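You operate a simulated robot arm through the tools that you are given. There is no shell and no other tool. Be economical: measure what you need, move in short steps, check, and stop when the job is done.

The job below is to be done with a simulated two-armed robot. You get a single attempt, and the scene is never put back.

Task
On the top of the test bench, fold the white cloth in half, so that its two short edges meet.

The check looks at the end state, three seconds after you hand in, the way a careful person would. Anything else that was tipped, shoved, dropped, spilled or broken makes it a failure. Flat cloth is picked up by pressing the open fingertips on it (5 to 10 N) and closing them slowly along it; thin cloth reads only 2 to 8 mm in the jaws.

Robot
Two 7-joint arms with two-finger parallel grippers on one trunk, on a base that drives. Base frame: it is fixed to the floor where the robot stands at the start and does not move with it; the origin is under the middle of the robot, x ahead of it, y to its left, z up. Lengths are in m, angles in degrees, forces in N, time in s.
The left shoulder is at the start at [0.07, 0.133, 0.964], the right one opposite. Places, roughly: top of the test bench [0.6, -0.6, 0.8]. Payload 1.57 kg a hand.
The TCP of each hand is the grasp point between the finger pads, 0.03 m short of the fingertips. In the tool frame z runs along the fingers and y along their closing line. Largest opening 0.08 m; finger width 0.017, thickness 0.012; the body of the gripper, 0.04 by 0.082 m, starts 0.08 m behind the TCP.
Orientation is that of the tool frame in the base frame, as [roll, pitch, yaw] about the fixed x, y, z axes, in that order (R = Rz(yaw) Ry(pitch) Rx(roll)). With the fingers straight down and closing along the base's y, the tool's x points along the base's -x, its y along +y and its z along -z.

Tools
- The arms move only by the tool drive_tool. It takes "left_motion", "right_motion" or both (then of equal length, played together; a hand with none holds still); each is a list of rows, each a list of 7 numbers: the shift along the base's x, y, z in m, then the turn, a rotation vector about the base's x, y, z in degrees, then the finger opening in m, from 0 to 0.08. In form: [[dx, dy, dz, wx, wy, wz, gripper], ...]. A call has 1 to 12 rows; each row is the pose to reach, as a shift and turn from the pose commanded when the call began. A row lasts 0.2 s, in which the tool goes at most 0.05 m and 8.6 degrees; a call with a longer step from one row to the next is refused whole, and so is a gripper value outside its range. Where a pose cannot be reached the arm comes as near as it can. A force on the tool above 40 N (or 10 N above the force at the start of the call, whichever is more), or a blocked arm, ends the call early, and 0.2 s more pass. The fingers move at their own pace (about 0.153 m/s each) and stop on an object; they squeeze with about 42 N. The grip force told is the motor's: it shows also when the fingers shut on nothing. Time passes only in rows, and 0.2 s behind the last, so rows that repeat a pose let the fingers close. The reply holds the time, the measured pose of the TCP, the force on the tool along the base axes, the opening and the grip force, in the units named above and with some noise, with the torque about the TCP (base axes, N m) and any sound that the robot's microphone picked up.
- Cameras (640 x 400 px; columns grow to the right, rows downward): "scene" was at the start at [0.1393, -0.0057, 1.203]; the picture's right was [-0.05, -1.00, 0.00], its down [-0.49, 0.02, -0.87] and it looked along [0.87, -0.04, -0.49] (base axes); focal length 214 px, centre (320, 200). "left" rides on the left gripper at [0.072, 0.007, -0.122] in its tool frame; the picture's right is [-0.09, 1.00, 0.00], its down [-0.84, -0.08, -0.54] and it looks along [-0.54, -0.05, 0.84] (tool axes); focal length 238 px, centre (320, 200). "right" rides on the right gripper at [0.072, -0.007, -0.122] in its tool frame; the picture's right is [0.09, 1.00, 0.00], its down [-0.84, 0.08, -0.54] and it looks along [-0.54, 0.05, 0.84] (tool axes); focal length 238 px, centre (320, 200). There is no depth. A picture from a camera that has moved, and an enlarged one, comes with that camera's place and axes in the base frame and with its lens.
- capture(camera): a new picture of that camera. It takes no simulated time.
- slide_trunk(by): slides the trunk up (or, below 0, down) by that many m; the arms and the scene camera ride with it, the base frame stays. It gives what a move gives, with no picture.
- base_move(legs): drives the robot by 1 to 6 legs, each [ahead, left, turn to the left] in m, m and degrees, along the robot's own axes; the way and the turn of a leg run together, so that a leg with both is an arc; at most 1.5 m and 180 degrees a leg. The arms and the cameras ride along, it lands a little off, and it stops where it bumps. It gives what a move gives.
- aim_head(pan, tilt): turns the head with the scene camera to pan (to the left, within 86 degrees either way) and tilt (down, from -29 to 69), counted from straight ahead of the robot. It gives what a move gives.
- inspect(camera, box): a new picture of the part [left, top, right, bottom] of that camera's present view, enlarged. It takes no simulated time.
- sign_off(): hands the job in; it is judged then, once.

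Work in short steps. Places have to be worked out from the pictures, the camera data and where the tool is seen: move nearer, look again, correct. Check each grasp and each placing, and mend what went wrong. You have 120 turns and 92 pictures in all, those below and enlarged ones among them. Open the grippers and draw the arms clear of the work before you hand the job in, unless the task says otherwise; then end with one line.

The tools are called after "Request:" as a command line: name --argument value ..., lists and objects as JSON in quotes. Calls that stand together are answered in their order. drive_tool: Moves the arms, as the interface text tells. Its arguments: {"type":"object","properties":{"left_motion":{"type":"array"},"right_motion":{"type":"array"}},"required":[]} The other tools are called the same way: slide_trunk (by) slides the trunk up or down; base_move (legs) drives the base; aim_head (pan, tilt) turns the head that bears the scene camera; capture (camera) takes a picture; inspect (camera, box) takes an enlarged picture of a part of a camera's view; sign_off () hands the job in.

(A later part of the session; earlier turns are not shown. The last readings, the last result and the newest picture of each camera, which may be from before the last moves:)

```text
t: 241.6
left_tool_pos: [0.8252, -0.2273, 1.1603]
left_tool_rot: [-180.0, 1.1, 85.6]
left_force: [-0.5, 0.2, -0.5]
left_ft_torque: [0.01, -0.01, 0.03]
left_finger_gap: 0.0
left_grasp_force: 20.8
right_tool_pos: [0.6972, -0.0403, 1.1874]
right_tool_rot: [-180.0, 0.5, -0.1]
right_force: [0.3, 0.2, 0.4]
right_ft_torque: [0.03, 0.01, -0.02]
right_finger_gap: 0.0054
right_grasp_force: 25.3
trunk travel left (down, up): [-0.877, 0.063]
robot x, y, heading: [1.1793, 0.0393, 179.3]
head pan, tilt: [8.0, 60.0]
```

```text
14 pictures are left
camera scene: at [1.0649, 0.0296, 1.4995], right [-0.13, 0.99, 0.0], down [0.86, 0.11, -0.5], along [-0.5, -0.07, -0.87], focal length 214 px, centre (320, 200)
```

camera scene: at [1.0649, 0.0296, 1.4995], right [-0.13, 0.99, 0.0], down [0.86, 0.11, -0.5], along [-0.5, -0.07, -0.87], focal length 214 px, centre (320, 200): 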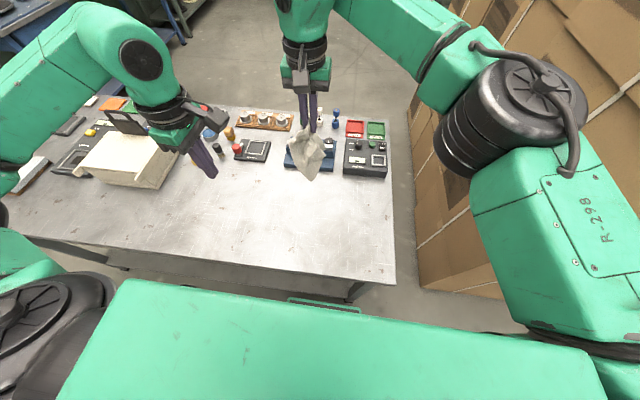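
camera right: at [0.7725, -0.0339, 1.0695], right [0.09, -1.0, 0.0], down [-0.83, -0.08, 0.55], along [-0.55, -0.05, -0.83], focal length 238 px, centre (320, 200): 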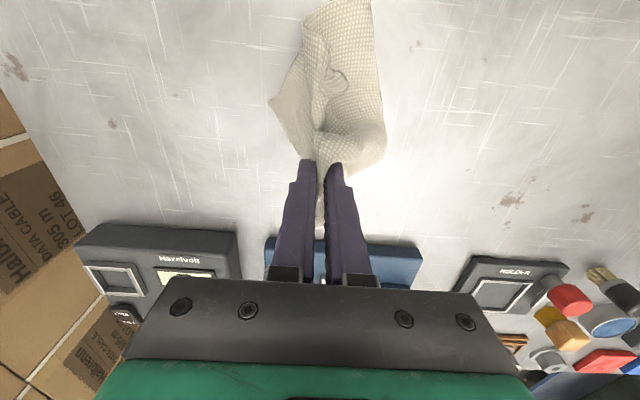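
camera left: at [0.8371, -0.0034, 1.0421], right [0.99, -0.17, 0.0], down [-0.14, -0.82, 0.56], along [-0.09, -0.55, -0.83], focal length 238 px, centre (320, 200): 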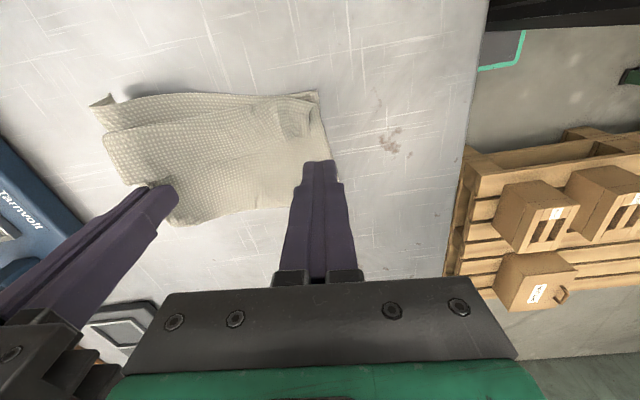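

Hanging free now; zoom to see whether it has unrolled.

Request:
inspect --camera "scene" --box '[260, 80, 356, 200]'

```text
3.33 times, centred on (308, 140) of scene
camera zoom: at [1.0649, 0.0296, 1.4995], right [-0.13, 0.99, 0.0], down [0.86, 0.11, -0.5], along [-0.5, -0.07, -0.87], focal length 715 px, centre (360, 400)
```

zoom: 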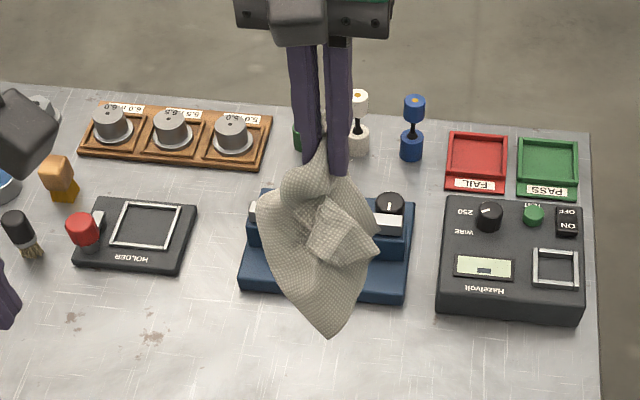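

It hangs only ~0.19 m, so corners B and C are both in the pinch (folded). I'll lay it down drawing toward me (+x) so it spreads flat, then sort the layers.

Request:
slide_trunk --by -0.13

Request:
drive_tool --right_motion '[[0.02, 0, -0.02, 0, 0, 0, 0], [0.04, 0, -0.035, 0, 0, 0, 0], [0.06, 0, -0.05, 0, 0, 0, 0], [0.08, 0, -0.065, 0, 0, 0, 0], [0.1, 0, -0.085, 0, 0, 0, 0], [0.12, 0, -0.105, 0, 0, 0, 0], [0.14, 0, -0.125, 0, 0, 0, 0], [0.16, 0, -0.145, 0, 0, 0, 0], [0.175, 0, -0.16, 0, 0, 0, 0], [0.185, 0, -0.168, 0, 0, 0, 0]]'

Request:
inspect --camera "scene" --box '[240, 100, 400, 220]'

```text
t: 243.2
left_tool_pos: [0.8256, -0.2256, 1.0308]
left_tool_rot: [-180.0, 1.1, 85.5]
left_force: [-0.8, -0.5, -0.1]
left_ft_torque: [0.0, -0.01, -0.03]
left_finger_gap: 0.0002
left_grasp_force: 21.1
right_tool_pos: [0.6987, -0.0399, 1.0586]
right_tool_rot: [-179.9, 0.6, -0.2]
right_force: [-1.1, 0.7, 0.4]
right_ft_torque: [0.0, 0.02, 0.03]
right_finger_gap: 0.0053
right_grasp_force: 25.3
trunk travel left (down, up): [-0.747, 0.193]
robot x, y, heading: [1.1834, 0.0406, 179.3]
head pan, tilt: [8.0, 60.0]
```

```text
t: 245.4
left_tool_pos: [0.8263, -0.2256, 1.0304]
left_tool_rot: [-180.0, 1.1, 85.6]
left_force: [-1.1, 0.9, 0.1]
left_ft_torque: [0.01, 0.0, -0.01]
left_finger_gap: 0.0
left_grasp_force: 21.3
right_tool_pos: [0.8837, -0.0397, 0.8911]
right_tool_rot: [-179.9, 0.7, -0.1]
right_force: [-1.3, 0.5, 3.6]
right_ft_torque: [0.04, 0.01, -0.03]
right_finger_gap: 0.0054
right_grasp_force: 25.9
trunk travel left (down, up): [-0.747, 0.193]
robot x, y, heading: [1.1839, 0.0384, 179.4]
head pan, tilt: [8.0, 60.0]
```

```text
3.33 times, centred on (320, 160) of scene
camera zoom: at [1.0654, 0.0298, 1.3696], right [-0.13, 0.99, 0.0], down [0.86, 0.11, -0.5], along [-0.5, -0.07, -0.87], focal length 715 px, centre (320, 333)
```

zoom: 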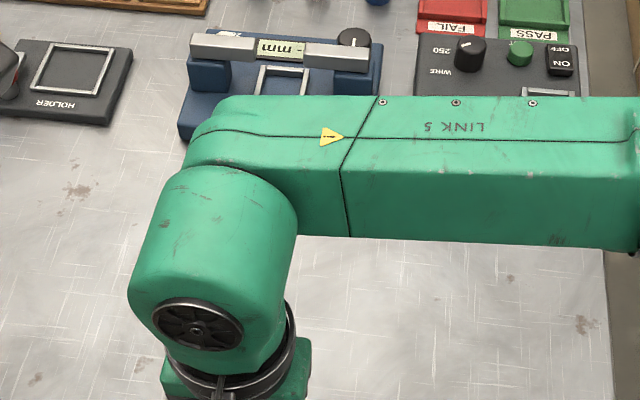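

The arm hides it. Release, rise, and use the right wrist camera.

Request:
drive_tool --right_motion '[[0, 0, -0.001, 0, 0, 0, 0.01], [0, 0, -0.001, 0, 0, 0, 0.03], [0, 0, 0, 0, 0, 0, 0.03], [0, 0, 0.02, 0, 0, 0, 0.03], [0.02, 0, 0.06, 0, 0, 0, 0.03], [0.04, 0, 0.1, 0, 0, 0, 0.03], [0.06, 0, 0.14, 0, 0, 0, 0.03]]'

Request:
inspect --camera "right" --box '[180, 0, 500, 200]'

```text
t: 247.0
left_tool_pos: [0.8266, -0.226, 1.0302]
left_tool_rot: [-180.0, 1.0, 85.6]
left_force: [0.7, -0.4, -0.5]
left_ft_torque: [0.02, 0.02, 0.01]
left_finger_gap: 0.0
left_grasp_force: 21.2
right_tool_pos: [0.9441, -0.039, 1.0295]
right_tool_rot: [-179.8, 0.7, -0.1]
right_force: [-0.2, 0.0, -0.2]
right_ft_torque: [0.0, -0.01, -0.02]
right_finger_gap: 0.0299
right_grasp_force: 0.0
trunk travel left (down, up): [-0.747, 0.193]
robot x, y, heading: [1.1822, 0.0385, 179.3]
head pan, tilt: [8.0, 60.0]
```

```text
2.00 times, centred on (340, 100) of right
camera zoom: at [1.0177, -0.0339, 1.1512], right [0.09, -1.0, 0.0], down [-0.83, -0.08, 0.55], along [-0.55, -0.05, -0.83], focal length 477 px, centre (280, 400)
```

zoom: 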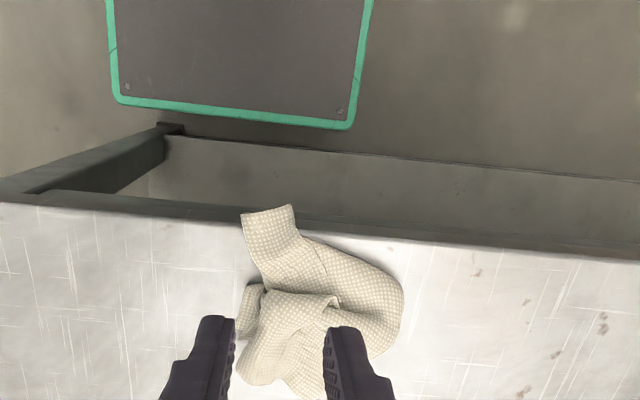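

A narrow corner of the cloth sticks out toward me at about (0.935,-0.034). I'll straddle and pinch that single corner, then lift high to unroll it.

Request:
drive_tool --right_motion '[[-0.006, 0.003, -0.04, 0, 0, 0, 0.045], [-0.012, 0.005, -0.085, 0, 0, 0, 0.045], [-0.012, 0.005, -0.125, 0, 0, 0, 0.045], [-0.012, 0.005, -0.147, 0, 0, 0, 0.045], [-0.012, 0.005, -0.147, 0, 0, 0, 0.036], [-0.012, 0.005, -0.147, 0, 0, 0, 0.028], [-0.012, 0.005, -0.147, 0, 0, 0, 0.02], [-0.012, 0.005, -0.147, 0, 0, 0, 0.012], [-0.012, 0.005, -0.147, 0, 0, 0, 0.004], [-0.012, 0.005, -0.147, 0, 0, 0, 0], [-0.012, 0.005, -0.147, 0, 0, 0, 0]]'

```text
t: 249.4
left_tool_pos: [0.8254, -0.226, 1.0308]
left_tool_rot: [180.0, 1.1, 85.6]
left_force: [-0.5, -0.5, -0.1]
left_ft_torque: [0.03, -0.01, 0.02]
left_finger_gap: 0.0
left_grasp_force: 21.0
right_tool_pos: [0.9296, -0.0351, 0.8844]
right_tool_rot: [-179.9, 0.6, -0.1]
right_force: [-0.2, 1.0, 1.9]
right_ft_torque: [-0.04, 0.03, 0.02]
right_finger_gap: 0.0028
right_grasp_force: 23.9
trunk travel left (down, up): [-0.747, 0.193]
robot x, y, heading: [1.1827, 0.041, 179.3]
head pan, tilt: [8.0, 60.0]
```

Caught (2.8 mm). Lift high, moving it back over the bench, and check the hang.

Request:
drive_tool --right_motion '[[0, 0, 0.04, 0, 0, 0, 0], [-0.01, 0, 0.08, 0, 0, 0, 0], [-0.03, 0, 0.12, 0, 0, 0, 0], [-0.07, 0, 0.14, 0, 0, 0, 0], [-0.11, 0, 0.15, 0, 0, 0, 0], [-0.15, 0, 0.15, 0, 0, 0, 0]]'

Request:
slide_trunk --by 0.19

Request:
inspect --camera "scene" --box '[220, 60, 420, 260]'

```text
t: 250.8
left_tool_pos: [0.8248, -0.226, 1.0289]
left_tool_rot: [179.8, 1.1, 85.6]
left_force: [0.2, -0.1, 0.9]
left_ft_torque: [-0.02, -0.02, 0.01]
left_finger_gap: 0.0
left_grasp_force: 21.2
right_tool_pos: [0.7809, -0.0358, 1.0348]
right_tool_rot: [-179.9, 0.6, -0.2]
right_force: [-1.1, 0.1, 0.5]
right_ft_torque: [-0.02, -0.03, -0.03]
right_finger_gap: 0.0029
right_grasp_force: 23.5
trunk travel left (down, up): [-0.747, 0.193]
robot x, y, heading: [1.1807, 0.0397, 179.6]
head pan, tilt: [8.0, 60.0]
```

```text
t: 252.9
left_tool_pos: [0.8247, -0.2254, 1.2203]
left_tool_rot: [180.0, 1.1, 85.6]
left_force: [-0.2, -0.2, 0.1]
left_ft_torque: [0.03, 0.01, 0.0]
left_finger_gap: 0.0003
left_grasp_force: 21.6
right_tool_pos: [0.7813, -0.0342, 1.2241]
right_tool_rot: [-179.8, 0.6, -0.1]
right_force: [0.3, 0.3, -0.9]
right_ft_torque: [0.02, -0.01, -0.02]
right_finger_gap: 0.0029
right_grasp_force: 24.4
trunk travel left (down, up): [-0.937, 0.003]
robot x, y, heading: [1.1836, 0.04, 179.3]
head pan, tilt: [8.0, 60.0]
```

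```text
2.00 times, centred on (320, 160) of scene
camera zoom: at [1.0649, 0.0296, 1.5595], right [-0.13, 0.99, 0.0], down [0.86, 0.11, -0.5], along [-0.5, -0.07, -0.87], focal length 429 px, centre (320, 280)
```

zoom: 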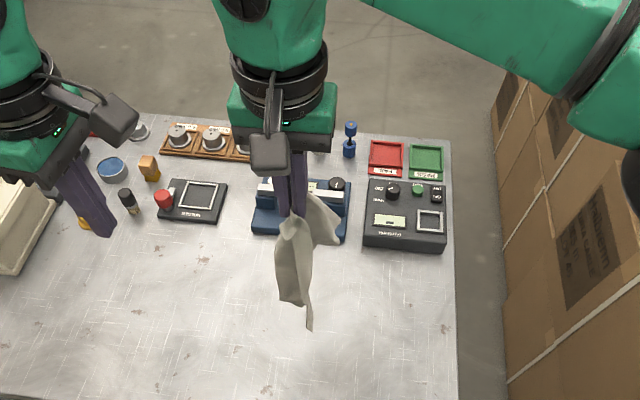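

Hang length ≈0.30 m = full diagonal, so the cloth is now fully open, held by one corner. A closer look to identify the side corners.

Request:
inspect --camera "scene" --box '[280, 150, 344, 230]'

```text
5.00 times, centred on (312, 190) of scene
camera zoom: at [1.0649, 0.0296, 1.5595], right [-0.13, 0.99, 0.0], down [0.86, 0.11, -0.5], along [-0.5, -0.07, -0.87], focal length 1072 px, centre (360, 250)
```

zoom: 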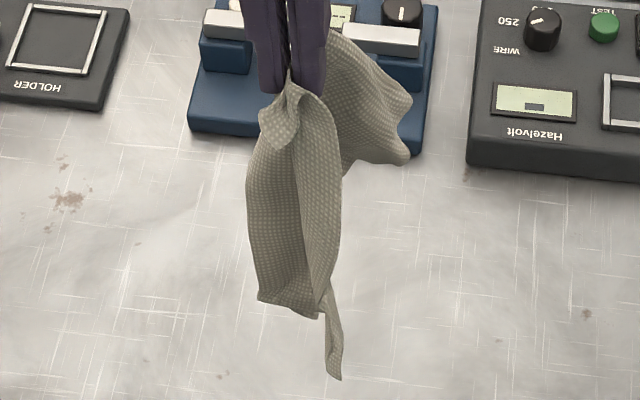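

Held corner H with the long-edge neighbour front-left and short-edge neighbour back-right. I'll clear the left hand away, go above the touch-down point (0.675,0.04), then lay the cloth along a quarter arc toward (0.905,-0.15), so short edges run along y.

Request:
drive_tool --left_motion '[[0, -0.04, 0, 0, 0, 0, 0.0], [0, -0.08, 0, 0, 0, 0, 0.0], [0, -0.12, 0, 0, 0, 0, 0.0], [0, -0.16, 0, 0, 0, 0, 0.0]]' --right_motion '[[-0.03, 0.02, 0, 0, 0, 0, 0], [-0.06, 0.04, 0, 0, 0, 0, 0], [-0.09, 0.06, 0, 0, 0, 0, 0], [-0.106, 0.074, 0, 0, 0, 0, 0]]'

Request:
slide_trunk --by -0.045

Request:
drive_tool --right_motion '[[0.036, -0.03, -0.0037, 0, 0, 0, 0], [0.072, -0.06, -0.0147, 0, 0, 0, 0], [0.105, -0.087, -0.0327, 0, 0, 0, 0], [0.136, -0.113, -0.0573, 0, 0, 0, 0], [0.163, -0.136, -0.0879, 0, 0, 0, 0], [0.187, -0.156, -0.1237, 0, 0, 0, 0], [0.206, -0.171, -0.1638, 0, 0, 0, 0], [0.219, -0.182, -0.2073, 0, 0, 0, 0], [0.228, -0.189, -0.2531, 0, 0, 0, 0], [0.231, -0.192, -0.285, 0, 0, 0, 0]]'

```text
t: 253.9
left_tool_pos: [0.8235, -0.388, 1.2209]
left_tool_rot: [-179.9, 1.2, 85.5]
left_force: [-0.2, -1.1, 0.2]
left_ft_torque: [-0.02, -0.02, -0.03]
left_finger_gap: 0.0
left_grasp_force: 22.0
right_tool_pos: [0.6743, 0.0377, 1.225]
right_tool_rot: [-179.9, 0.6, -0.2]
right_force: [0.4, 0.8, -0.5]
right_ft_torque: [0.02, 0.0, 0.02]
right_finger_gap: 0.0029
right_grasp_force: 23.5
trunk travel left (down, up): [-0.937, 0.003]
robot x, y, heading: [1.1863, 0.0383, 179.8]
head pan, tilt: [8.0, 60.0]
```

```text
t: 254.8
left_tool_pos: [0.8243, -0.3857, 1.1759]
left_tool_rot: [-179.8, 1.1, 85.4]
left_force: [0.0, 0.2, -0.2]
left_ft_torque: [-0.04, 0.05, -0.02]
left_finger_gap: 0.0
left_grasp_force: 21.3
right_tool_pos: [0.6765, 0.0392, 1.1792]
right_tool_rot: [-179.9, 0.6, -0.1]
right_force: [0.8, -0.3, 0.2]
right_ft_torque: [-0.02, 0.02, 0.0]
right_finger_gap: 0.0029
right_grasp_force: 23.6
trunk travel left (down, up): [-0.892, 0.048]
robot x, y, heading: [1.1846, 0.0393, 179.5]
head pan, tilt: [8.0, 60.0]
```

```text
t: 257.0
left_tool_pos: [0.8249, -0.3853, 1.1771]
left_tool_rot: [-179.9, 1.2, 85.6]
left_force: [0.1, 0.8, -0.8]
left_ft_torque: [0.01, 0.01, -0.01]
left_finger_gap: 0.0
left_grasp_force: 21.0
right_tool_pos: [0.8945, -0.1473, 0.8971]
right_tool_rot: [-179.8, 1.2, -0.9]
right_force: [0.2, -0.2, -0.2]
right_ft_torque: [-0.02, -0.01, -0.01]
right_finger_gap: 0.0029
right_grasp_force: 24.5
trunk travel left (down, up): [-0.892, 0.048]
robot x, y, heading: [1.1827, 0.0398, 179.6]
head pan, tilt: [8.0, 60.0]
```

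Laid down while still held. Look with the right wrist camera before releasing.

Request:
capture --camera "right"

```text
8 pictures are left
camera right: at [0.9701, -0.1437, 1.0175], right [0.08, -1.0, -0.01], down [-0.83, -0.07, 0.56], along [-0.56, -0.04, -0.83], focal length 238 px, centre (320, 200)
```

right: 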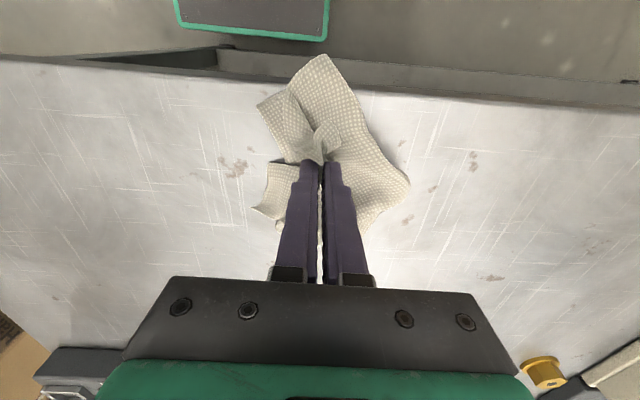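

The tail slid instead of staying put, so it bunched. I'll lift again above the touch-down point and lay it carpet-fashion (slack, 45° slope).

Request:
drive_tool --right_motion '[[0, 0, 0.047, 0, 0, 0, 0], [0, 0, 0.094, 0, 0, 0, 0], [0, 0, 0.141, 0, 0, 0, 0], [0, 0, 0.188, 0, 0, 0, 0], [0, 0, 0.235, 0, 0, 0, 0], [0, 0, 0.285, 0, 0, 0, 0], [-0.037, 0.031, 0.285, 0, 0, 0, 0], [-0.074, 0.062, 0.285, 0, 0, 0, 0], [-0.111, 0.093, 0.285, 0, 0, 0, 0], [-0.148, 0.124, 0.285, 0, 0, 0, 0], [-0.185, 0.155, 0.285, 0, 0, 0, 0], [-0.22, 0.187, 0.285, 0, 0, 0, 0]]'

Request:
drive_tool --right_motion '[[0, 0, 0, 0, 0, 0, 0], [0, 0, 0, 0, 0, 0, 0], [0.0, 0.0, -0.02, 0, 0, 0, 0], [0.028, -0.023, -0.045, 0, 0, 0, 0], [0.053, -0.044, -0.077, 0, 0, 0, 0], [0.078, -0.065, -0.109, 0, 0, 0, 0], [0.103, -0.086, -0.141, 0, 0, 0, 0], [0.128, -0.107, -0.173, 0, 0, 0, 0], [0.153, -0.128, -0.205, 0, 0, 0, 0], [0.178, -0.149, -0.237, 0, 0, 0, 0], [0.203, -0.17, -0.269, 0, 0, 0, 0], [0.215, -0.18, -0.289, 0, 0, 0, 0]]'

```text
t: 259.6
left_tool_pos: [0.8227, -0.3856, 1.1768]
left_tool_rot: [-180.0, 1.1, 85.6]
left_force: [0.3, 0.1, -0.9]
left_ft_torque: [-0.01, -0.01, -0.01]
left_finger_gap: 0.0
left_grasp_force: 21.6
right_tool_pos: [0.6837, 0.035, 1.1766]
right_tool_rot: [-179.9, 0.6, 0.1]
right_force: [0.6, -0.3, -0.1]
right_ft_torque: [0.0, -0.03, 0.0]
right_finger_gap: 0.0029
right_grasp_force: 23.3
trunk travel left (down, up): [-0.892, 0.048]
robot x, y, heading: [1.1835, 0.0384, 179.4]
head pan, tilt: [8.0, 60.0]
```

```text
t: 262.2
left_tool_pos: [0.8242, -0.3866, 1.1758]
left_tool_rot: [179.9, 1.1, 85.6]
left_force: [-0.3, 0.7, 0.0]
left_ft_torque: [0.01, -0.01, 0.0]
left_finger_gap: 0.0
left_grasp_force: 21.3
right_tool_pos: [0.8965, -0.1461, 0.8915]
right_tool_rot: [-179.8, 1.0, -0.8]
right_force: [0.3, -0.7, 0.6]
right_ft_torque: [-0.01, 0.03, -0.04]
right_finger_gap: 0.003
right_grasp_force: 23.9
trunk travel left (down, up): [-0.892, 0.048]
robot x, y, heading: [1.1814, 0.0417, 179.5]
head pan, tilt: [8.0, 60.0]
```

Release gently, withdraw the right hand to the +y side, and view from the scene camera.

Request:
drive_tool --right_motion '[[0, 0, -0.006, 0, 0, 0, 0], [0, 0, -0.006, 0, 0, 0, 0.015], [0, 0, -0.006, 0, 0, 0, 0.03], [0, 0, 0.02, 0, 0, 0, 0.03], [0, 0, 0.06, 0, 0, 0, 0.03], [0, 0, 0.1, 0, 0, 0, 0.03], [-0.02, 0.04, 0.12, 0, 0, 0, 0.03], [-0.04, 0.08, 0.13, 0, 0, 0, 0.03], [-0.06, 0.12, 0.14, 0, 0, 0, 0.03], [-0.08, 0.16, 0.15, 0, 0, 0, 0.03], [-0.09, 0.205, 0.15, 0, 0, 0, 0.03], [-0.1, 0.25, 0.15, 0, 0, 0, 0.03]]'

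Request:
drive_tool --right_motion '[[0, 0.04, 0, 0, 0, 0, 0.03], [0, 0.08, 0, 0, 0, 0, 0.03], [0, 0.12, 0, 0, 0, 0, 0.03]]'

Request:
inspect --camera "scene" --box '[230, 160, 390, 280]'

```text
t: 264.8
left_tool_pos: [0.8248, -0.3848, 1.1769]
left_tool_rot: [180.0, 1.2, 85.6]
left_force: [0.6, -0.1, 0.3]
left_ft_torque: [-0.01, 0.0, -0.01]
left_finger_gap: 0.0
left_grasp_force: 21.2
right_tool_pos: [0.7998, 0.1052, 1.0405]
right_tool_rot: [-180.0, 0.8, 0.0]
right_force: [-0.1, 0.0, 0.3]
right_ft_torque: [-0.02, 0.0, 0.01]
right_finger_gap: 0.0299
right_grasp_force: 0.0
trunk travel left (down, up): [-0.892, 0.048]
robot x, y, heading: [1.1881, 0.0422, 179.2]
head pan, tilt: [8.0, 60.0]
```

```text
t: 265.6
left_tool_pos: [0.8254, -0.3857, 1.176]
left_tool_rot: [180.0, 1.2, 85.6]
left_force: [0.8, -0.8, -1.2]
left_ft_torque: [0.03, 0.05, -0.02]
left_finger_gap: 0.0
left_grasp_force: 21.1
right_tool_pos: [0.8004, 0.2259, 1.0414]
right_tool_rot: [180.0, 0.7, -0.1]
right_force: [-0.2, -0.3, 0.3]
right_ft_torque: [-0.02, -0.01, 0.02]
right_finger_gap: 0.0298
right_grasp_force: 0.0
trunk travel left (down, up): [-0.892, 0.048]
robot x, y, heading: [1.1801, 0.0402, 179.6]
head pan, tilt: [8.0, 60.0]
```

```text
3.33 times, centred on (310, 220) of scene
camera zoom: at [1.066, 0.0309, 1.5146], right [-0.13, 0.99, 0.0], down [0.86, 0.11, -0.5], along [-0.5, -0.07, -0.87], focal length 715 px, centre (353, 133)
```

zoom: 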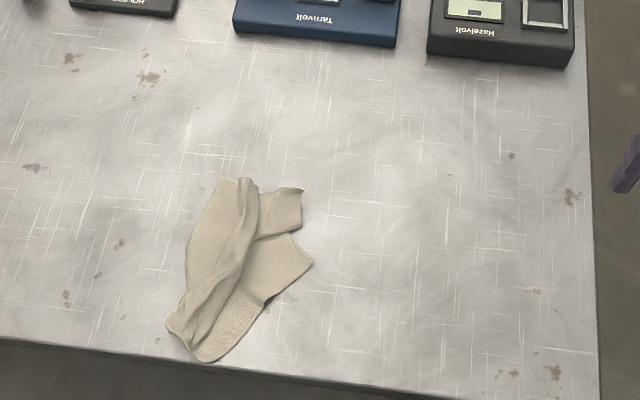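

The cloth lies with a central pleat running along x. I'll pinch its left part near (0.83,-0.155) with the left hand and the right corner near (0.83,-0.05) with the right hand, then pull apart along y until force shows it is taut.

Request:
slide_trunk --by -0.11

Request:
drive_tool --left_motion '[[0, 0.04, -0.02, 0, 0, 0, 0.03], [0.002, 0.08, -0.04, 0, 0, 0, 0.03], [0.004, 0.12, -0.06, 0, 0, 0, 0.03], [0.005, 0.16, -0.085, 0, 0, 0, 0.03], [0.005, 0.195, -0.115, 0, 0, 0, 0.03], [0.005, 0.229, -0.15, 0, 0, 0, 0.03]]'

Request:
drive_tool --right_motion '[[0.01, -0.04, 0.02, 0, 0, 0, 0.045], [0.02, -0.08, 0.02, 0, 0, 0, 0.045], [0.025, -0.12, 0.02, 0, 0, 0, 0.045], [0.028, -0.16, 0.02, 0, 0, 0, 0.045], [0.028, -0.2, 0.02, 0, 0, 0, 0.045], [0.028, -0.24, 0.02, 0, 0, 0, 0.045], [0.028, -0.276, 0.01, 0, 0, 0, 0.045], [0.028, -0.276, -0.02, 0, 0, 0, 0.045], [0.028, -0.276, -0.035, 0, 0, 0, 0.045]]'

```text
t: 267.0
left_tool_pos: [0.825, -0.3869, 1.0658]
left_tool_rot: [179.9, 1.1, 85.6]
left_force: [-0.3, -0.3, 0.5]
left_ft_torque: [-0.02, -0.02, 0.0]
left_finger_gap: 0.0002
left_grasp_force: 21.4
right_tool_pos: [0.7997, 0.2242, 0.932]
right_tool_rot: [-179.9, 0.6, 0.0]
right_force: [0.1, 0.4, -0.2]
right_ft_torque: [0.02, 0.03, 0.0]
right_finger_gap: 0.0299
right_grasp_force: 0.0
trunk travel left (down, up): [-0.782, 0.158]
robot x, y, heading: [1.1831, 0.0451, 179.2]
head pan, tilt: [8.0, 60.0]
```

```text
t: 268.4
left_tool_pos: [0.829, -0.1584, 0.9165]
left_tool_rot: [-180.0, 1.2, 85.6]
left_force: [-0.2, 0.0, -0.1]
left_ft_torque: [-0.02, 0.0, 0.01]
left_finger_gap: 0.0299
left_grasp_force: 0.1
right_tool_pos: [0.7987, 0.2257, 0.9308]
right_tool_rot: [-179.9, 0.5, -0.1]
right_force: [-0.3, -0.3, -0.2]
right_ft_torque: [0.0, -0.01, -0.05]
right_finger_gap: 0.0298
right_grasp_force: 0.1
trunk travel left (down, up): [-0.782, 0.158]
robot x, y, heading: [1.1827, 0.0409, 179.5]
head pan, tilt: [8.0, 60.0]
```

```text
t: 269.9
left_tool_pos: [0.8293, -0.1695, 0.9165]
left_tool_rot: [179.7, 2.3, 86.5]
left_force: [-1.7, -7.5, -1.0]
left_ft_torque: [0.92, -0.22, 0.11]
left_finger_gap: 0.0298
left_grasp_force: 0.1
right_tool_pos: [0.8263, -0.0244, 0.9479]
right_tool_rot: [-178.8, 0.6, -0.6]
right_force: [1.3, 7.2, 0.8]
right_ft_torque: [-0.7, 0.13, 0.13]
right_finger_gap: 0.045
right_grasp_force: 0.1
trunk travel left (down, up): [-0.782, 0.158]
robot x, y, heading: [1.1812, 0.0402, 179.4]
head pan, tilt: [8.0, 60.0]
stopped in row 7 (left hand): the force on the tool passed its limit (the readings are from after the stop); the commanded pose is now the measured one
```

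The hands touched (left camera against the right gripper). Back the right off, shift the left pinch point to (0.785,-0.147) so the bodies clear, and press it down first.

Request:
drive_tool --right_motion '[[0, 0.03, 0, 0, 0, 0, 0.045], [0, 0.06, 0, 0, 0, 0, 0.045]]'

Request:
drive_tool --left_motion '[[-0.022, 0.011, 0.0, 0, -1.0, 0, 0.03], [-0.044, 0.0225, 0.0, 0, -1.5, 0, 0.03], [-0.044, 0.0225, -0.015, 0, -1.5, 0, 0.03], [-0.044, 0.0225, -0.027, 0, -1.5, 0, 0.03]]'

```text
t: 270.5
left_tool_pos: [0.8289, -0.1655, 0.9174]
left_tool_rot: [179.9, 2.3, 86.3]
left_force: [-0.8, 0.2, 0.2]
left_ft_torque: [-0.04, -0.03, 0.0]
left_finger_gap: 0.03
left_grasp_force: 0.0
right_tool_pos: [0.8283, 0.0377, 0.9469]
right_tool_rot: [-179.0, 0.7, -0.6]
right_force: [0.6, -0.2, -0.2]
right_ft_torque: [-0.02, 0.02, -0.02]
right_finger_gap: 0.0451
right_grasp_force: 0.0
trunk travel left (down, up): [-0.782, 0.158]
robot x, y, heading: [1.1834, 0.0365, 179.7]
head pan, tilt: [8.0, 60.0]
```

```text
t: 271.5
left_tool_pos: [0.7848, -0.1437, 0.8901]
left_tool_rot: [178.2, 2.1, 86.4]
left_force: [-0.4, -0.2, 0.1]
left_ft_torque: [0.02, -0.01, 0.01]
left_finger_gap: 0.03
left_grasp_force: 0.0
right_tool_pos: [0.8264, 0.0375, 0.9469]
right_tool_rot: [-179.0, 0.6, -0.6]
right_force: [0.8, 0.6, 0.2]
right_ft_torque: [0.0, 0.0, 0.0]
right_finger_gap: 0.0451
right_grasp_force: 0.0
trunk travel left (down, up): [-0.782, 0.158]
robot x, y, heading: [1.183, 0.0391, 179.5]
head pan, tilt: [8.0, 60.0]
```

Creep the left down to contact.

Request:
drive_tool --left_motion '[[0, 0, -0.003, 0, 0, 0, 0.03], [0, 0, -0.006, 0, 0, 0, 0.03], [0, 0, -0.008, 0, 0, 0, 0.03]]'

```text
t: 272.3
left_tool_pos: [0.7859, -0.1435, 0.8827]
left_tool_rot: [178.5, 2.1, 86.3]
left_force: [-1.9, -0.7, 11.5]
left_ft_torque: [0.02, 0.25, 0.0]
left_finger_gap: 0.0306
left_grasp_force: 0.6
right_tool_pos: [0.8273, 0.039, 0.9477]
right_tool_rot: [-179.0, 0.7, -0.6]
right_force: [0.9, 0.3, -0.2]
right_ft_torque: [0.0, -0.01, -0.04]
right_finger_gap: 0.045
right_grasp_force: 0.1
trunk travel left (down, up): [-0.782, 0.158]
robot x, y, heading: [1.1831, 0.038, 179.6]
head pan, tilt: [8.0, 60.0]
```

Good press (11.5 N). Close the left slowly, and meanwhile bring the right hand over corner P3 (0.828,-0.052).

Request:
drive_tool --left_motion '[[0, 0, 0, 0, 0, 0, 0.027], [0, 0, 0, 0, 0, 0, 0.024], [0, 0, 0, 0, 0, 0, 0.021], [0, 0, 0, 0, 0, 0, 0.018], [0, 0, 0, 0, 0, 0, 0.015], [0, 0, 0, 0, 0, 0, 0.012], [0, 0, 0, 0, 0, 0, 0.009], [0, 0, 0, 0, 0, 0, 0.006], [0, 0, 0, 0, 0, 0, 0.003], [0, 0, 0, 0, 0, 0, 0], [0, 0, 0, 0, 0, 0, 0]]' --right_motion '[[0, 0, 0, 0, 0, 0, 0.045], [0, 0, 0, 0, 0, 0, 0.045], [0, 0, 0, 0, 0, 0, 0.045], [0, 0, 0, 0, 0, 0, 0.045], [0, -0.02, 0, 0, 0, 0, 0.045], [0, -0.04, 0, 0, 0, 0, 0.045], [0, -0.06, 0, 0, 0, 0, 0.045], [0, -0.08, 0, 0, 0, 0, 0.045], [0, -0.091, 0, 0, 0, 0, 0.045], [0, -0.091, -0.03, 0, 0, 0, 0.045], [0, -0.091, -0.058, 0, 0, 0, 0.045]]'

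```text
t: 274.4
left_tool_pos: [0.7851, -0.1466, 0.8822]
left_tool_rot: [178.5, 2.8, 86.7]
left_force: [1.8, 0.9, 13.3]
left_ft_torque: [-0.35, 0.08, -0.04]
left_finger_gap: 0.0
left_grasp_force: 20.8
right_tool_pos: [0.8262, -0.0517, 0.9483]
right_tool_rot: [-179.4, 1.0, -1.0]
right_force: [1.5, 3.9, 14.5]
right_ft_torque: [-0.47, 0.35, -0.07]
right_finger_gap: 0.045
right_grasp_force: 0.1
trunk travel left (down, up): [-0.782, 0.158]
robot x, y, heading: [1.1831, 0.0421, 179.5]
head pan, tilt: [8.0, 60.0]
stopped in row 10 (right hand): the force on the tool passed its limit (the readings are from after the stop); the commanded pose is now the measured one
```

The bodies interfere and the left pinch missed. I'll take the left hand away and work with the right alone: pinch corner P3 and draw it +y to open the pleat.

Request:
drive_tool --left_motion '[[0, 0, 0.03, 0, 0, 0, 0.0], [0, -0.03, 0.06, 0, 0, 0, 0.0], [0, -0.075, 0.07, 0, 0, 0, 0.0], [0, -0.12, 0.07, 0, 0, 0, 0.0]]' --right_motion '[[0, 0.01, 0.02, 0, 0, 0, 0.045], [0, 0.01, 0.02, 0, 0, 0, 0.045], [0, 0.003, 0.0, 0, 0, 0, 0.045], [0, 0.003, -0.02, 0, 0, 0, 0.045]]'

Request:
drive_tool --right_motion '[[0, 0, -0.02, 0, 0, 0, 0.045], [0, 0, -0.035, 0, 0, 0, 0.045], [0, 0, -0.0445, 0, 0, 0, 0.045], [0, 0, -0.046, 0, 0, 0, 0.038], [0, 0, -0.046, 0, 0, 0, 0.03], [0, 0, -0.046, 0, 0, 0, 0.022], [0, 0, -0.046, 0, 0, 0, 0.015], [0, 0, -0.046, 0, 0, 0, 0.008], [0, 0, -0.046, 0, 0, 0, 0], [0, 0, -0.046, 0, 0, 0, 0]]'

```text
t: 275.4
left_tool_pos: [0.7845, -0.2703, 0.9518]
left_tool_rot: [178.3, 2.7, 86.6]
left_force: [0.4, -0.4, -0.4]
left_ft_torque: [0.02, 0.0, 0.0]
left_finger_gap: 0.0
left_grasp_force: 21.4
right_tool_pos: [0.8254, -0.049, 0.9265]
right_tool_rot: [-179.1, 0.9, -1.0]
right_force: [0.0, -1.0, 0.0]
right_ft_torque: [0.0, -0.03, 0.0]
right_finger_gap: 0.045
right_grasp_force: 0.1
trunk travel left (down, up): [-0.782, 0.158]
robot x, y, heading: [1.1785, 0.0376, 179.6]
head pan, tilt: [8.0, 60.0]
```

```text
t: 277.6
left_tool_pos: [0.7856, -0.2677, 0.9531]
left_tool_rot: [178.5, 2.8, 86.6]
left_force: [0.7, -0.3, 0.6]
left_ft_torque: [0.01, -0.01, 0.03]
left_finger_gap: 0.0001
left_grasp_force: 21.4
right_tool_pos: [0.8269, -0.0518, 0.8814]
right_tool_rot: [-179.4, 1.0, -0.8]
right_force: [-0.7, -3.2, 28.9]
right_ft_torque: [-0.27, 0.21, 0.03]
right_finger_gap: 0.0008
right_grasp_force: 23.6
trunk travel left (down, up): [-0.782, 0.158]
robot x, y, heading: [1.1891, 0.0423, 179.7]
head pan, tilt: [8.0, 60.0]
```

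Gap 0.8 mm — perhaps a thin bite. Draw it up slightly and +y 6 cm, then look.

Request:
drive_tool --right_motion '[[0, 0.0, 0.006, 0, 0, 0, 0], [0, 0.01, 0.01, 0, 0, 0, 0], [0, 0.03, 0.012, 0, 0, 0, 0], [0, 0.05, 0.012, 0, 0, 0, 0], [0, 0.07, 0.012, 0, 0, 0, 0]]'

Request:
inspect --camera "right" --box '[160, 0, 560, 250]'

```text
t: 278.8
left_tool_pos: [0.784, -0.2681, 0.9513]
left_tool_rot: [178.3, 2.8, 86.6]
left_force: [-0.6, 0.3, -0.5]
left_ft_torque: [-0.01, -0.02, -0.03]
left_finger_gap: 0.0
left_grasp_force: 21.5
right_tool_pos: [0.8251, 0.0203, 0.8912]
right_tool_rot: [-179.3, 0.9, -1.1]
right_force: [0.0, 0.8, 0.7]
right_ft_torque: [-0.01, 0.0, -0.02]
right_finger_gap: 0.0002
right_grasp_force: 21.1
trunk travel left (down, up): [-0.782, 0.158]
robot x, y, heading: [1.1813, 0.0407, 179.2]
head pan, tilt: [8.0, 60.0]
```

```text
1.60 times, centred on (360, 125) of right
camera zoom: at [0.8991, 0.0242, 1.0133], right [0.08, -1.0, -0.01], down [-0.83, -0.07, 0.55], along [-0.55, -0.03, -0.83], focal length 381 px, centre (256, 320)
```

zoom: 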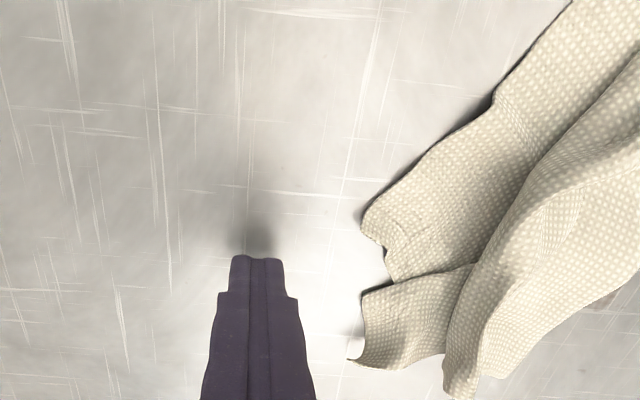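

It slipped. From this view P3's flap lies at x≈0.82–0.85, y up to −0.025. I'll re-press fully on the flap at (0.845,-0.053) with a 0.026 opening.

Request:
drive_tool --right_motion '[[0, 0, 0.02, 0, 0, 0, 0.026], [0.01, -0.035, 0.02, 0, 0, 0, 0.026], [0.02, -0.074, 0.02, 0, 0, 0, 0.026], [0.02, -0.074, 0.0, 0, 0, 0, 0.026], [0.02, -0.074, -0.0075, 0, 0, 0, 0.026], [0.02, -0.074, -0.0095, 0, 0, 0, 0.026]]'

```text
t: 280.2
left_tool_pos: [0.7834, -0.2687, 0.9515]
left_tool_rot: [178.4, 2.8, 86.6]
left_force: [-0.2, 0.3, 0.0]
left_ft_torque: [-0.03, 0.01, 0.04]
left_finger_gap: 0.0
left_grasp_force: 21.5
right_tool_pos: [0.844, -0.0538, 0.8825]
right_tool_rot: [-179.4, 0.8, -1.0]
right_force: [-1.4, 0.3, 6.0]
right_ft_torque: [-0.15, 0.08, -0.01]
right_finger_gap: 0.0255
right_grasp_force: 0.0
trunk travel left (down, up): [-0.782, 0.158]
robot x, y, heading: [1.1854, 0.0401, 179.3]
head pan, tilt: [8.0, 60.0]
```

Request:
drive_tool --right_motion '[[0, 0, -0.001, 0, 0, 0, 0.023], [0, 0, -0.001, 0, 0, 0, 0.02], [0, 0, -0.001, 0, 0, 0, 0.017], [0, 0, -0.001, 0, 0, 0, 0.014], [0, 0, -0.001, 0, 0, 0, 0.011], [0, 0, -0.001, 0, 0, 0, 0.008], [0, 0, -0.001, 0, 0, 0, 0.005], [0, 0, -0.001, 0, 0, 0, 0.002], [0, 0, -0.001, 0, 0, 0, 0], [0, 0, -0.001, 0, 0, 0, 0]]'

```text
t: 282.4
left_tool_pos: [0.7864, -0.2686, 0.9522]
left_tool_rot: [178.4, 2.7, 86.6]
left_force: [-0.3, 0.2, -0.1]
left_ft_torque: [0.02, 0.0, -0.03]
left_finger_gap: 0.0002
left_grasp_force: 21.4
right_tool_pos: [0.8466, -0.0542, 0.8831]
right_tool_rot: [-179.4, 0.9, -1.0]
right_force: [-1.0, -3.5, 28.1]
right_ft_torque: [-0.37, 0.1, -0.03]
right_finger_gap: 0.0019
right_grasp_force: 23.7
trunk travel left (down, up): [-0.782, 0.158]
robot x, y, heading: [1.1862, 0.0414, 179.6]
head pan, tilt: [8.0, 60.0]
```

Right has a single layer (1.9 mm) at P3. Draw it 7 cm in +y just above the table, then bring the left hand to pin the other side at (0.835,-0.13).

Request:
drive_tool --right_motion '[[0, 0.0, 0.004, 0, 0, 0, 0], [0, 0.012, 0.006, 0, 0, 0, 0], [0, 0.024, 0.006, 0, 0, 0, 0], [0, 0.036, 0.006, 0, 0, 0, 0], [0, 0.048, 0.006, 0, 0, 0, 0], [0, 0.06, 0.006, 0, 0, 0, 0], [0, 0.075, 0.006, 0, 0, 0, 0]]'

Request:
inspect --camera "scene" --box '[230, 150, 390, 270]'

```text
t: 284.0
left_tool_pos: [0.7839, -0.2684, 0.9525]
left_tool_rot: [178.3, 2.7, 86.6]
left_force: [-0.1, -0.1, 0.5]
left_ft_torque: [0.03, 0.0, 0.0]
left_finger_gap: 0.0001
left_grasp_force: 21.5
right_tool_pos: [0.8463, 0.0221, 0.8861]
right_tool_rot: [-179.3, 0.8, -0.9]
right_force: [-0.1, -0.4, -1.4]
right_ft_torque: [-0.03, -0.04, 0.0]
right_finger_gap: 0.0018
right_grasp_force: 23.4
trunk travel left (down, up): [-0.782, 0.158]
robot x, y, heading: [1.1814, 0.04, 179.6]
head pan, tilt: [8.0, 60.0]
```

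```text
3.33 times, centred on (310, 210) of scene
camera zoom: at [1.0649, 0.0306, 1.4045], right [-0.13, 0.99, 0.0], down [0.86, 0.11, -0.5], along [-0.5, -0.07, -0.87], focal length 715 px, centre (353, 167)
```

zoom: 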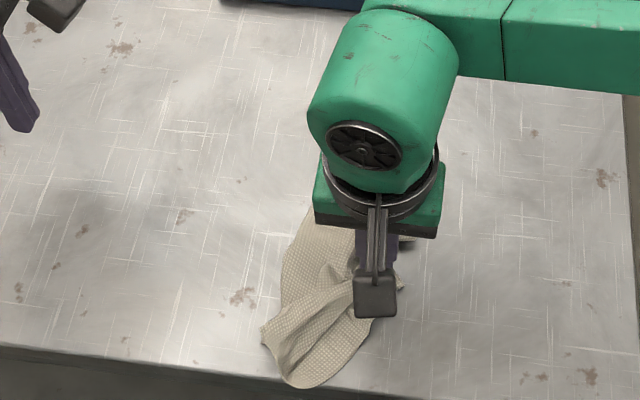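

The whole cloth dragged along. New plan: hang it from this corner (right), catch the opposite bottom corner — which hangs straight below at 0.30 m — with the left hand leaning in from the −y side, and stretch the diagonal. Raise the right and stage the tilted left.

Request:
drive_tool --left_motion '[[0, 0, 0, 8, 0, 0, 0.06], [0.003, 0.02, 0, 16, 0, 0, 0.06], [0.006, 0.04, -0.01, 24, 0, 0, 0.06], [0.009, 0.06, -0.02, 32, 0, 0, 0.06], [0.012, 0.08, -0.03, 40, 0, 0, 0.06], [0.016, 0.1, -0.045, 45, 0, 0, 0.06], [0.016, 0.12, -0.06, 45, 0, 0, 0.06], [0.016, 0.12, -0.066, 45, 0, 0, 0.06]]' --right_motion '[[0, 0, 0.045, 0, 0, 0, 0], [-0.005, 0, 0.09, 0, 0, 0, 0], [-0.01, 0, 0.135, 0, 0, 0, 0], [-0.02, 0, 0.18, 0, 0, 0, 0], [-0.03, 0, 0.22, 0, 0, 0, 0], [-0.04, 0, 0.26, 0, 0, 0, 0], [-0.046, 0, 0.298, 0, 0, 0, 0], [-0.046, 0, 0.298, 0, 0, 0, 0]]'

Request:
capture --camera "left"

```text
t: 285.8
left_tool_pos: [0.7993, -0.1475, 0.8829]
left_tool_rot: [-178.3, -42.2, 85.4]
left_force: [-0.7, 0.7, -0.1]
left_ft_torque: [-0.01, -0.02, 0.01]
left_finger_gap: 0.0601
left_grasp_force: 0.0
right_tool_pos: [0.7991, 0.0224, 1.1864]
right_tool_rot: [-179.2, 0.8, -0.8]
right_force: [0.6, 0.2, -0.1]
right_ft_torque: [0.02, 0.0, -0.01]
right_finger_gap: 0.0021
right_grasp_force: 23.7
trunk travel left (down, up): [-0.782, 0.158]
robot x, y, heading: [1.1823, 0.037, 179.4]
head pan, tilt: [8.0, 60.0]
```

```text
4 pictures are left
camera left: at [0.8081, -0.178, 1.0229], right [0.99, -0.13, -0.08], down [-0.14, -0.98, -0.16], along [-0.06, 0.17, -0.98], focal length 238 px, centre (320, 200)
```

left: 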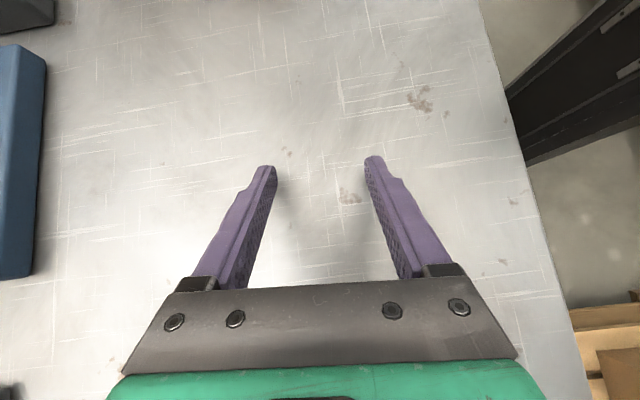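

The bottom corner is just out of that view. Proceed: advance the left +y 0.17 so its open fingers straddle the bottom corner, then close and check the gap.

Request:
drive_tool --left_motion '[[0, 0.04, 0, 0, 0, 0, 0.06], [0, 0.08, 0, 0, 0, 0, 0.06], [0, 0.12, 0, 0, 0, 0, 0.06], [0, 0.15, 0, 0, 0, 0, 0.06], [0, 0.172, 0, 0, 0, 0, 0.06], [0, 0.172, 0, 0, 0, 0, 0.04], [0, 0.172, 0, 0, 0, 0, 0.02], [0, 0.172, 0, 0, 0, 0, 0], [0, 0.172, 0, 0, 0, 0, 0], [0, 0.172, 0, 0, 0, 0, 0]]'

```text
t: 288.0
left_tool_pos: [0.7996, 0.0255, 0.8837]
left_tool_rot: [-178.5, -42.1, 85.4]
left_force: [0.1, 0.0, 0.0]
left_ft_torque: [0.0, -0.02, 0.03]
left_finger_gap: 0.0
left_grasp_force: 21.4
right_tool_pos: [0.8, 0.023, 1.1858]
right_tool_rot: [-179.1, 0.8, -0.8]
right_force: [-0.5, 0.2, 0.7]
right_ft_torque: [-0.03, -0.04, -0.04]
right_finger_gap: 0.002
right_grasp_force: 23.1
trunk travel left (down, up): [-0.782, 0.158]
robot x, y, heading: [1.1865, 0.0387, 179.6]
head pan, tilt: [8.0, 60.0]
```

Nothing caught; the cloth likely ends higher. Reopen, raise the left 4.5 cm and close again.

Request:
drive_tool --left_motion '[[0, -0.03, 0, 0, 0, 0, 0.04], [0, -0.05, 0, 0, 0, 0, 0.075], [0, -0.05, 0.045, 0, 0, 0, 0.075], [0, -0.02, 0.045, 0, 0, 0, 0.075], [0, 0.012, 0.045, 0, 0, 0, 0.075], [0, 0.012, 0.045, 0, 0, 0, 0.05], [0, 0.012, 0.045, 0, 0, 0, 0.025], [0, 0.012, 0.045, 0, 0, 0, 0], [0, 0.012, 0.045, 0, 0, 0, 0], [0, 0.012, 0.045, 0, 0, 0, 0]]'

```text
t: 290.2
left_tool_pos: [0.799, 0.0367, 0.9286]
left_tool_rot: [-178.5, -42.0, 85.4]
left_force: [-1.0, -0.4, 0.2]
left_ft_torque: [0.02, -0.01, 0.01]
left_finger_gap: 0.0024
left_grasp_force: 23.8
right_tool_pos: [0.7985, 0.0235, 1.1873]
right_tool_rot: [-179.2, 0.8, -0.9]
right_force: [-0.5, -0.1, -0.6]
right_ft_torque: [-0.03, -0.01, 0.05]
right_finger_gap: 0.0018
right_grasp_force: 23.9
trunk travel left (down, up): [-0.782, 0.158]
robot x, y, heading: [1.1842, 0.0378, 179.6]
head pan, tilt: [8.0, 60.0]
```

Caught 2.4 mm near the opposite corner. Now bring both to the same height ~0.25 m apart along y, then stretch until force shows.

Request:
drive_tool --left_motion '[[0, -0.031, 0.0157, 0, 0, 0, 0], [0, -0.062, 0.0314, 0, 0, 0, 0], [0, -0.093, 0.0471, 0, 0, 0, 0], [0, -0.124, 0.0628, 0, 0, 0, 0], [0, -0.155, 0.0785, 0, 0, 0, 0], [0, -0.177, 0.094, 0, 0, 0, 0]]' --right_motion '[[0, 0.016, -0.026, 0, 0, 0, 0], [0, 0.032, -0.052, 0, 0, 0, 0], [0, 0.048, -0.078, 0, 0, 0, 0], [0, 0.064, -0.104, 0, 0, 0, 0], [0, 0.08, -0.13, 0, 0, 0, 0], [0, 0.0965, -0.157, 0, 0, 0, 0]]'

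Request:
drive_tool --left_motion '[[0, -0.006, 0, 0, 0, 0, 0], [0, -0.012, 0, 0, 0, 0, 0]]' --right_motion '[[0, 0.006, 0, 0, 0, 0, 0], [0, 0.012, 0, 0, 0, 0, 0]]'

```text
t: 291.6
left_tool_pos: [0.8001, -0.1397, 1.0252]
left_tool_rot: [-178.5, -42.4, 85.2]
left_force: [0.2, 31.7, -6.2]
left_ft_torque: [-0.7, 0.04, 0.0]
left_finger_gap: 0.0022
left_grasp_force: 23.9
right_tool_pos: [0.7996, 0.1176, 1.029]
right_tool_rot: [-179.8, 1.0, -0.7]
right_force: [-0.9, -31.5, 6.6]
right_ft_torque: [-1.02, 0.0, -0.21]
right_finger_gap: 0.0043
right_grasp_force: 24.2
trunk travel left (down, up): [-0.782, 0.158]
robot x, y, heading: [1.1818, 0.0399, 179.5]
head pan, tilt: [8.0, 60.0]
```

```text
t: 292.2
left_tool_pos: [0.7996, -0.1525, 1.0239]
left_tool_rot: [-178.4, -42.2, 85.2]
left_force: [0.6, 19.4, -2.1]
left_ft_torque: [-0.28, 0.01, -0.02]
left_finger_gap: 0.002
left_grasp_force: 23.3
right_tool_pos: [0.7982, 0.1308, 1.0288]
right_tool_rot: [-179.5, 0.8, -0.9]
right_force: [0.0, -18.4, 3.0]
right_ft_torque: [-0.66, 0.0, -0.1]
right_finger_gap: 0.0031
right_grasp_force: 24.4
trunk travel left (down, up): [-0.782, 0.158]
robot x, y, heading: [1.1806, 0.0376, 179.6]
head pan, tilt: [8.0, 60.0]
```

Taut at 0.263 m between tips — the full diagonal. Ease slightly, shift to x≈0.69, then lower while drawing +x so the two hanging triangles trail flat toward −x.

Request:
drive_tool --left_motion '[[-0.035, 0.002, 0, 0, 0, 0, 0], [-0.07, 0.002, 0, 0, 0, 0, 0], [-0.105, 0.002, 0, 0, 0, 0, 0], [-0.105, 0.002, 0, 0, 0, 0, 0], [-0.095, 0.002, -0.025, 0, 0, 0, 0], [-0.08, 0.002, -0.05, 0, 0, 0, 0], [-0.06, 0.002, -0.07, 0, 0, 0, 0], [-0.04, 0.002, -0.09, 0, 0, 0, 0], [-0.02, 0.002, -0.11, 0, 0, 0, 0], [0.0, 0.002, -0.13, 0, 0, 0, 0], [0.01, 0.002, -0.137, 0, 0, 0, 0]]' --right_motion '[[-0.035, -0.002, 0, 0, 0, 0, 0], [-0.07, -0.002, 0, 0, 0, 0, 0], [-0.105, -0.002, 0, 0, 0, 0, 0], [-0.105, -0.002, 0, 0, 0, 0, 0], [-0.095, -0.002, -0.025, 0, 0, 0, 0], [-0.08, -0.002, -0.05, 0, 0, 0, 0], [-0.06, -0.002, -0.07, 0, 0, 0, 0], [-0.04, -0.002, -0.09, 0, 0, 0, 0], [-0.02, -0.002, -0.11, 0, 0, 0, 0], [0.0, -0.002, -0.13, 0, 0, 0, 0], [0.01, -0.002, -0.141, 0, 0, 0, 0]]'

```text
t: 294.6
left_tool_pos: [0.8131, -0.1502, 0.8856]
left_tool_rot: [-178.4, -42.1, 85.4]
left_force: [0.7, 15.4, -1.4]
left_ft_torque: [-0.18, -0.02, 0.02]
left_finger_gap: 0.0021
left_grasp_force: 24.2
right_tool_pos: [0.8081, 0.1263, 0.8866]
right_tool_rot: [-179.3, 0.9, -1.0]
right_force: [0.5, -15.8, 2.0]
right_ft_torque: [-0.53, 0.01, -0.05]
right_finger_gap: 0.0028
right_grasp_force: 23.8
trunk travel left (down, up): [-0.782, 0.158]
robot x, y, heading: [1.1793, 0.0393, 179.6]
head pan, tilt: [8.0, 60.0]
```

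Both corners are now at the table, still held. Take a scene zoom of the layout.

Request:
inspect --camera "scene" --box '[240, 140, 410, 246]'

```text
3.76 times, centred on (325, 193) of scene
camera zoom: at [1.0652, 0.0298, 1.4046], right [-0.13, 0.99, 0.0], down [0.86, 0.11, -0.5], along [-0.5, -0.07, -0.87], focal length 807 px, centre (301, 226)
```

zoom: 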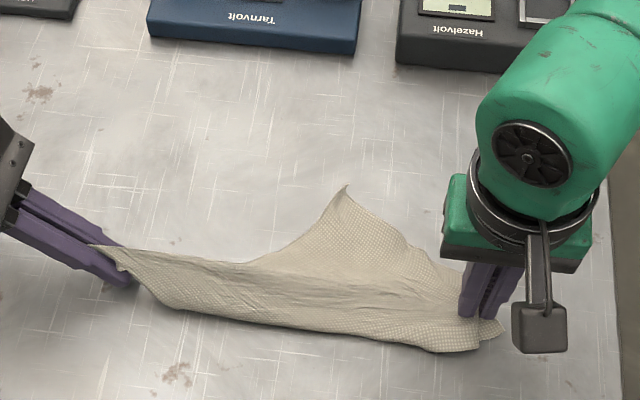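

Very useful: right holds corner X (0.81,0.126), left holds O, and corner S lies free at (0.709,0.016); X–S is a short edge, S–O a long edge. I'll release X and pinch S with the right by straddling it, keeping O in the left.

Request:
drive_tool --right_motion '[[0, 0, 0, 0, 0, 0, 0.03], [0, 0, 0.01, 0, 0, 0, 0.045], [0, 0, 0.04, 0, 0, 0, 0.045], [-0.03, -0.036, 0.04, 0, 0, 0, 0.045], [-0.06, -0.073, 0.04, 0, 0, 0, 0.045], [-0.084, -0.11, 0.04, 0, 0, 0, 0.045], [-0.084, -0.11, 0.01, 0, 0, 0, 0.045], [-0.084, -0.11, -0.004, 0, 0, 0, 0.045], [-0.084, -0.11, -0.004, 0, 0, 0, 0.03], [-0.084, -0.11, -0.004, 0, 0, 0, 0.015], [-0.084, -0.11, -0.004, 0, 0, 0, 0.0], [-0.084, -0.11, -0.004, 0, 0, 0, 0.0]]'

```text
t: 297.2
left_tool_pos: [0.8129, -0.1512, 0.8852]
left_tool_rot: [-178.5, -42.2, 85.4]
left_force: [0.2, -0.4, 0.0]
left_ft_torque: [0.0, -0.01, -0.01]
left_finger_gap: 0.002
left_grasp_force: 23.2
right_tool_pos: [0.726, 0.0184, 0.8856]
right_tool_rot: [-179.2, 0.7, -0.9]
right_force: [0.1, 0.5, 0.2]
right_ft_torque: [0.02, -0.02, -0.03]
right_finger_gap: 0.0
right_grasp_force: 21.5
trunk travel left (down, up): [-0.782, 0.158]
robot x, y, heading: [1.1843, 0.0385, 179.3]
head pan, tilt: [8.0, 60.0]
```

Missed (3 mm too high). Retry 1.5 cm further in, pressing to contact before closing.

Request:
drive_tool --right_motion '[[0, 0, 0.012, 0, 0, 0, 0.0], [0.015, 0, 0.012, 0, 0, 0, 0.03], [0.015, 0, 0.002, 0, 0, 0, 0.03], [0.015, 0, -0.003, 0, 0, 0, 0.03], [0.015, 0, -0.0045, 0, 0, 0, 0.03], [0.015, 0, -0.0045, 0, 0, 0, 0.025], [0.015, 0, -0.0045, 0, 0, 0, 0.02], [0.015, 0, -0.0045, 0, 0, 0, 0.015], [0.015, 0, -0.0045, 0, 0, 0, 0.01], [0.015, 0, -0.0045, 0, 0, 0, 0.005], [0.015, 0, -0.0045, 0, 0, 0, 0], [0.015, 0, -0.0045, 0, 0, 0, 0]]'

```text
t: 299.8
left_tool_pos: [0.8145, -0.1509, 0.8875]
left_tool_rot: [-178.3, -42.1, 85.2]
left_force: [-0.4, 0.8, -0.1]
left_ft_torque: [0.0, -0.02, 0.01]
left_finger_gap: 0.0018
left_grasp_force: 23.6
right_tool_pos: [0.7426, 0.0169, 0.8807]
right_tool_rot: [-179.2, 1.0, -1.0]
right_force: [-1.9, -1.3, 21.7]
right_ft_torque: [-0.11, -0.08, 0.03]
right_finger_gap: 0.0005
right_grasp_force: 22.8
trunk travel left (down, up): [-0.782, 0.158]
robot x, y, heading: [1.1837, 0.0398, 179.6]
head pan, tilt: [8.0, 60.0]
```

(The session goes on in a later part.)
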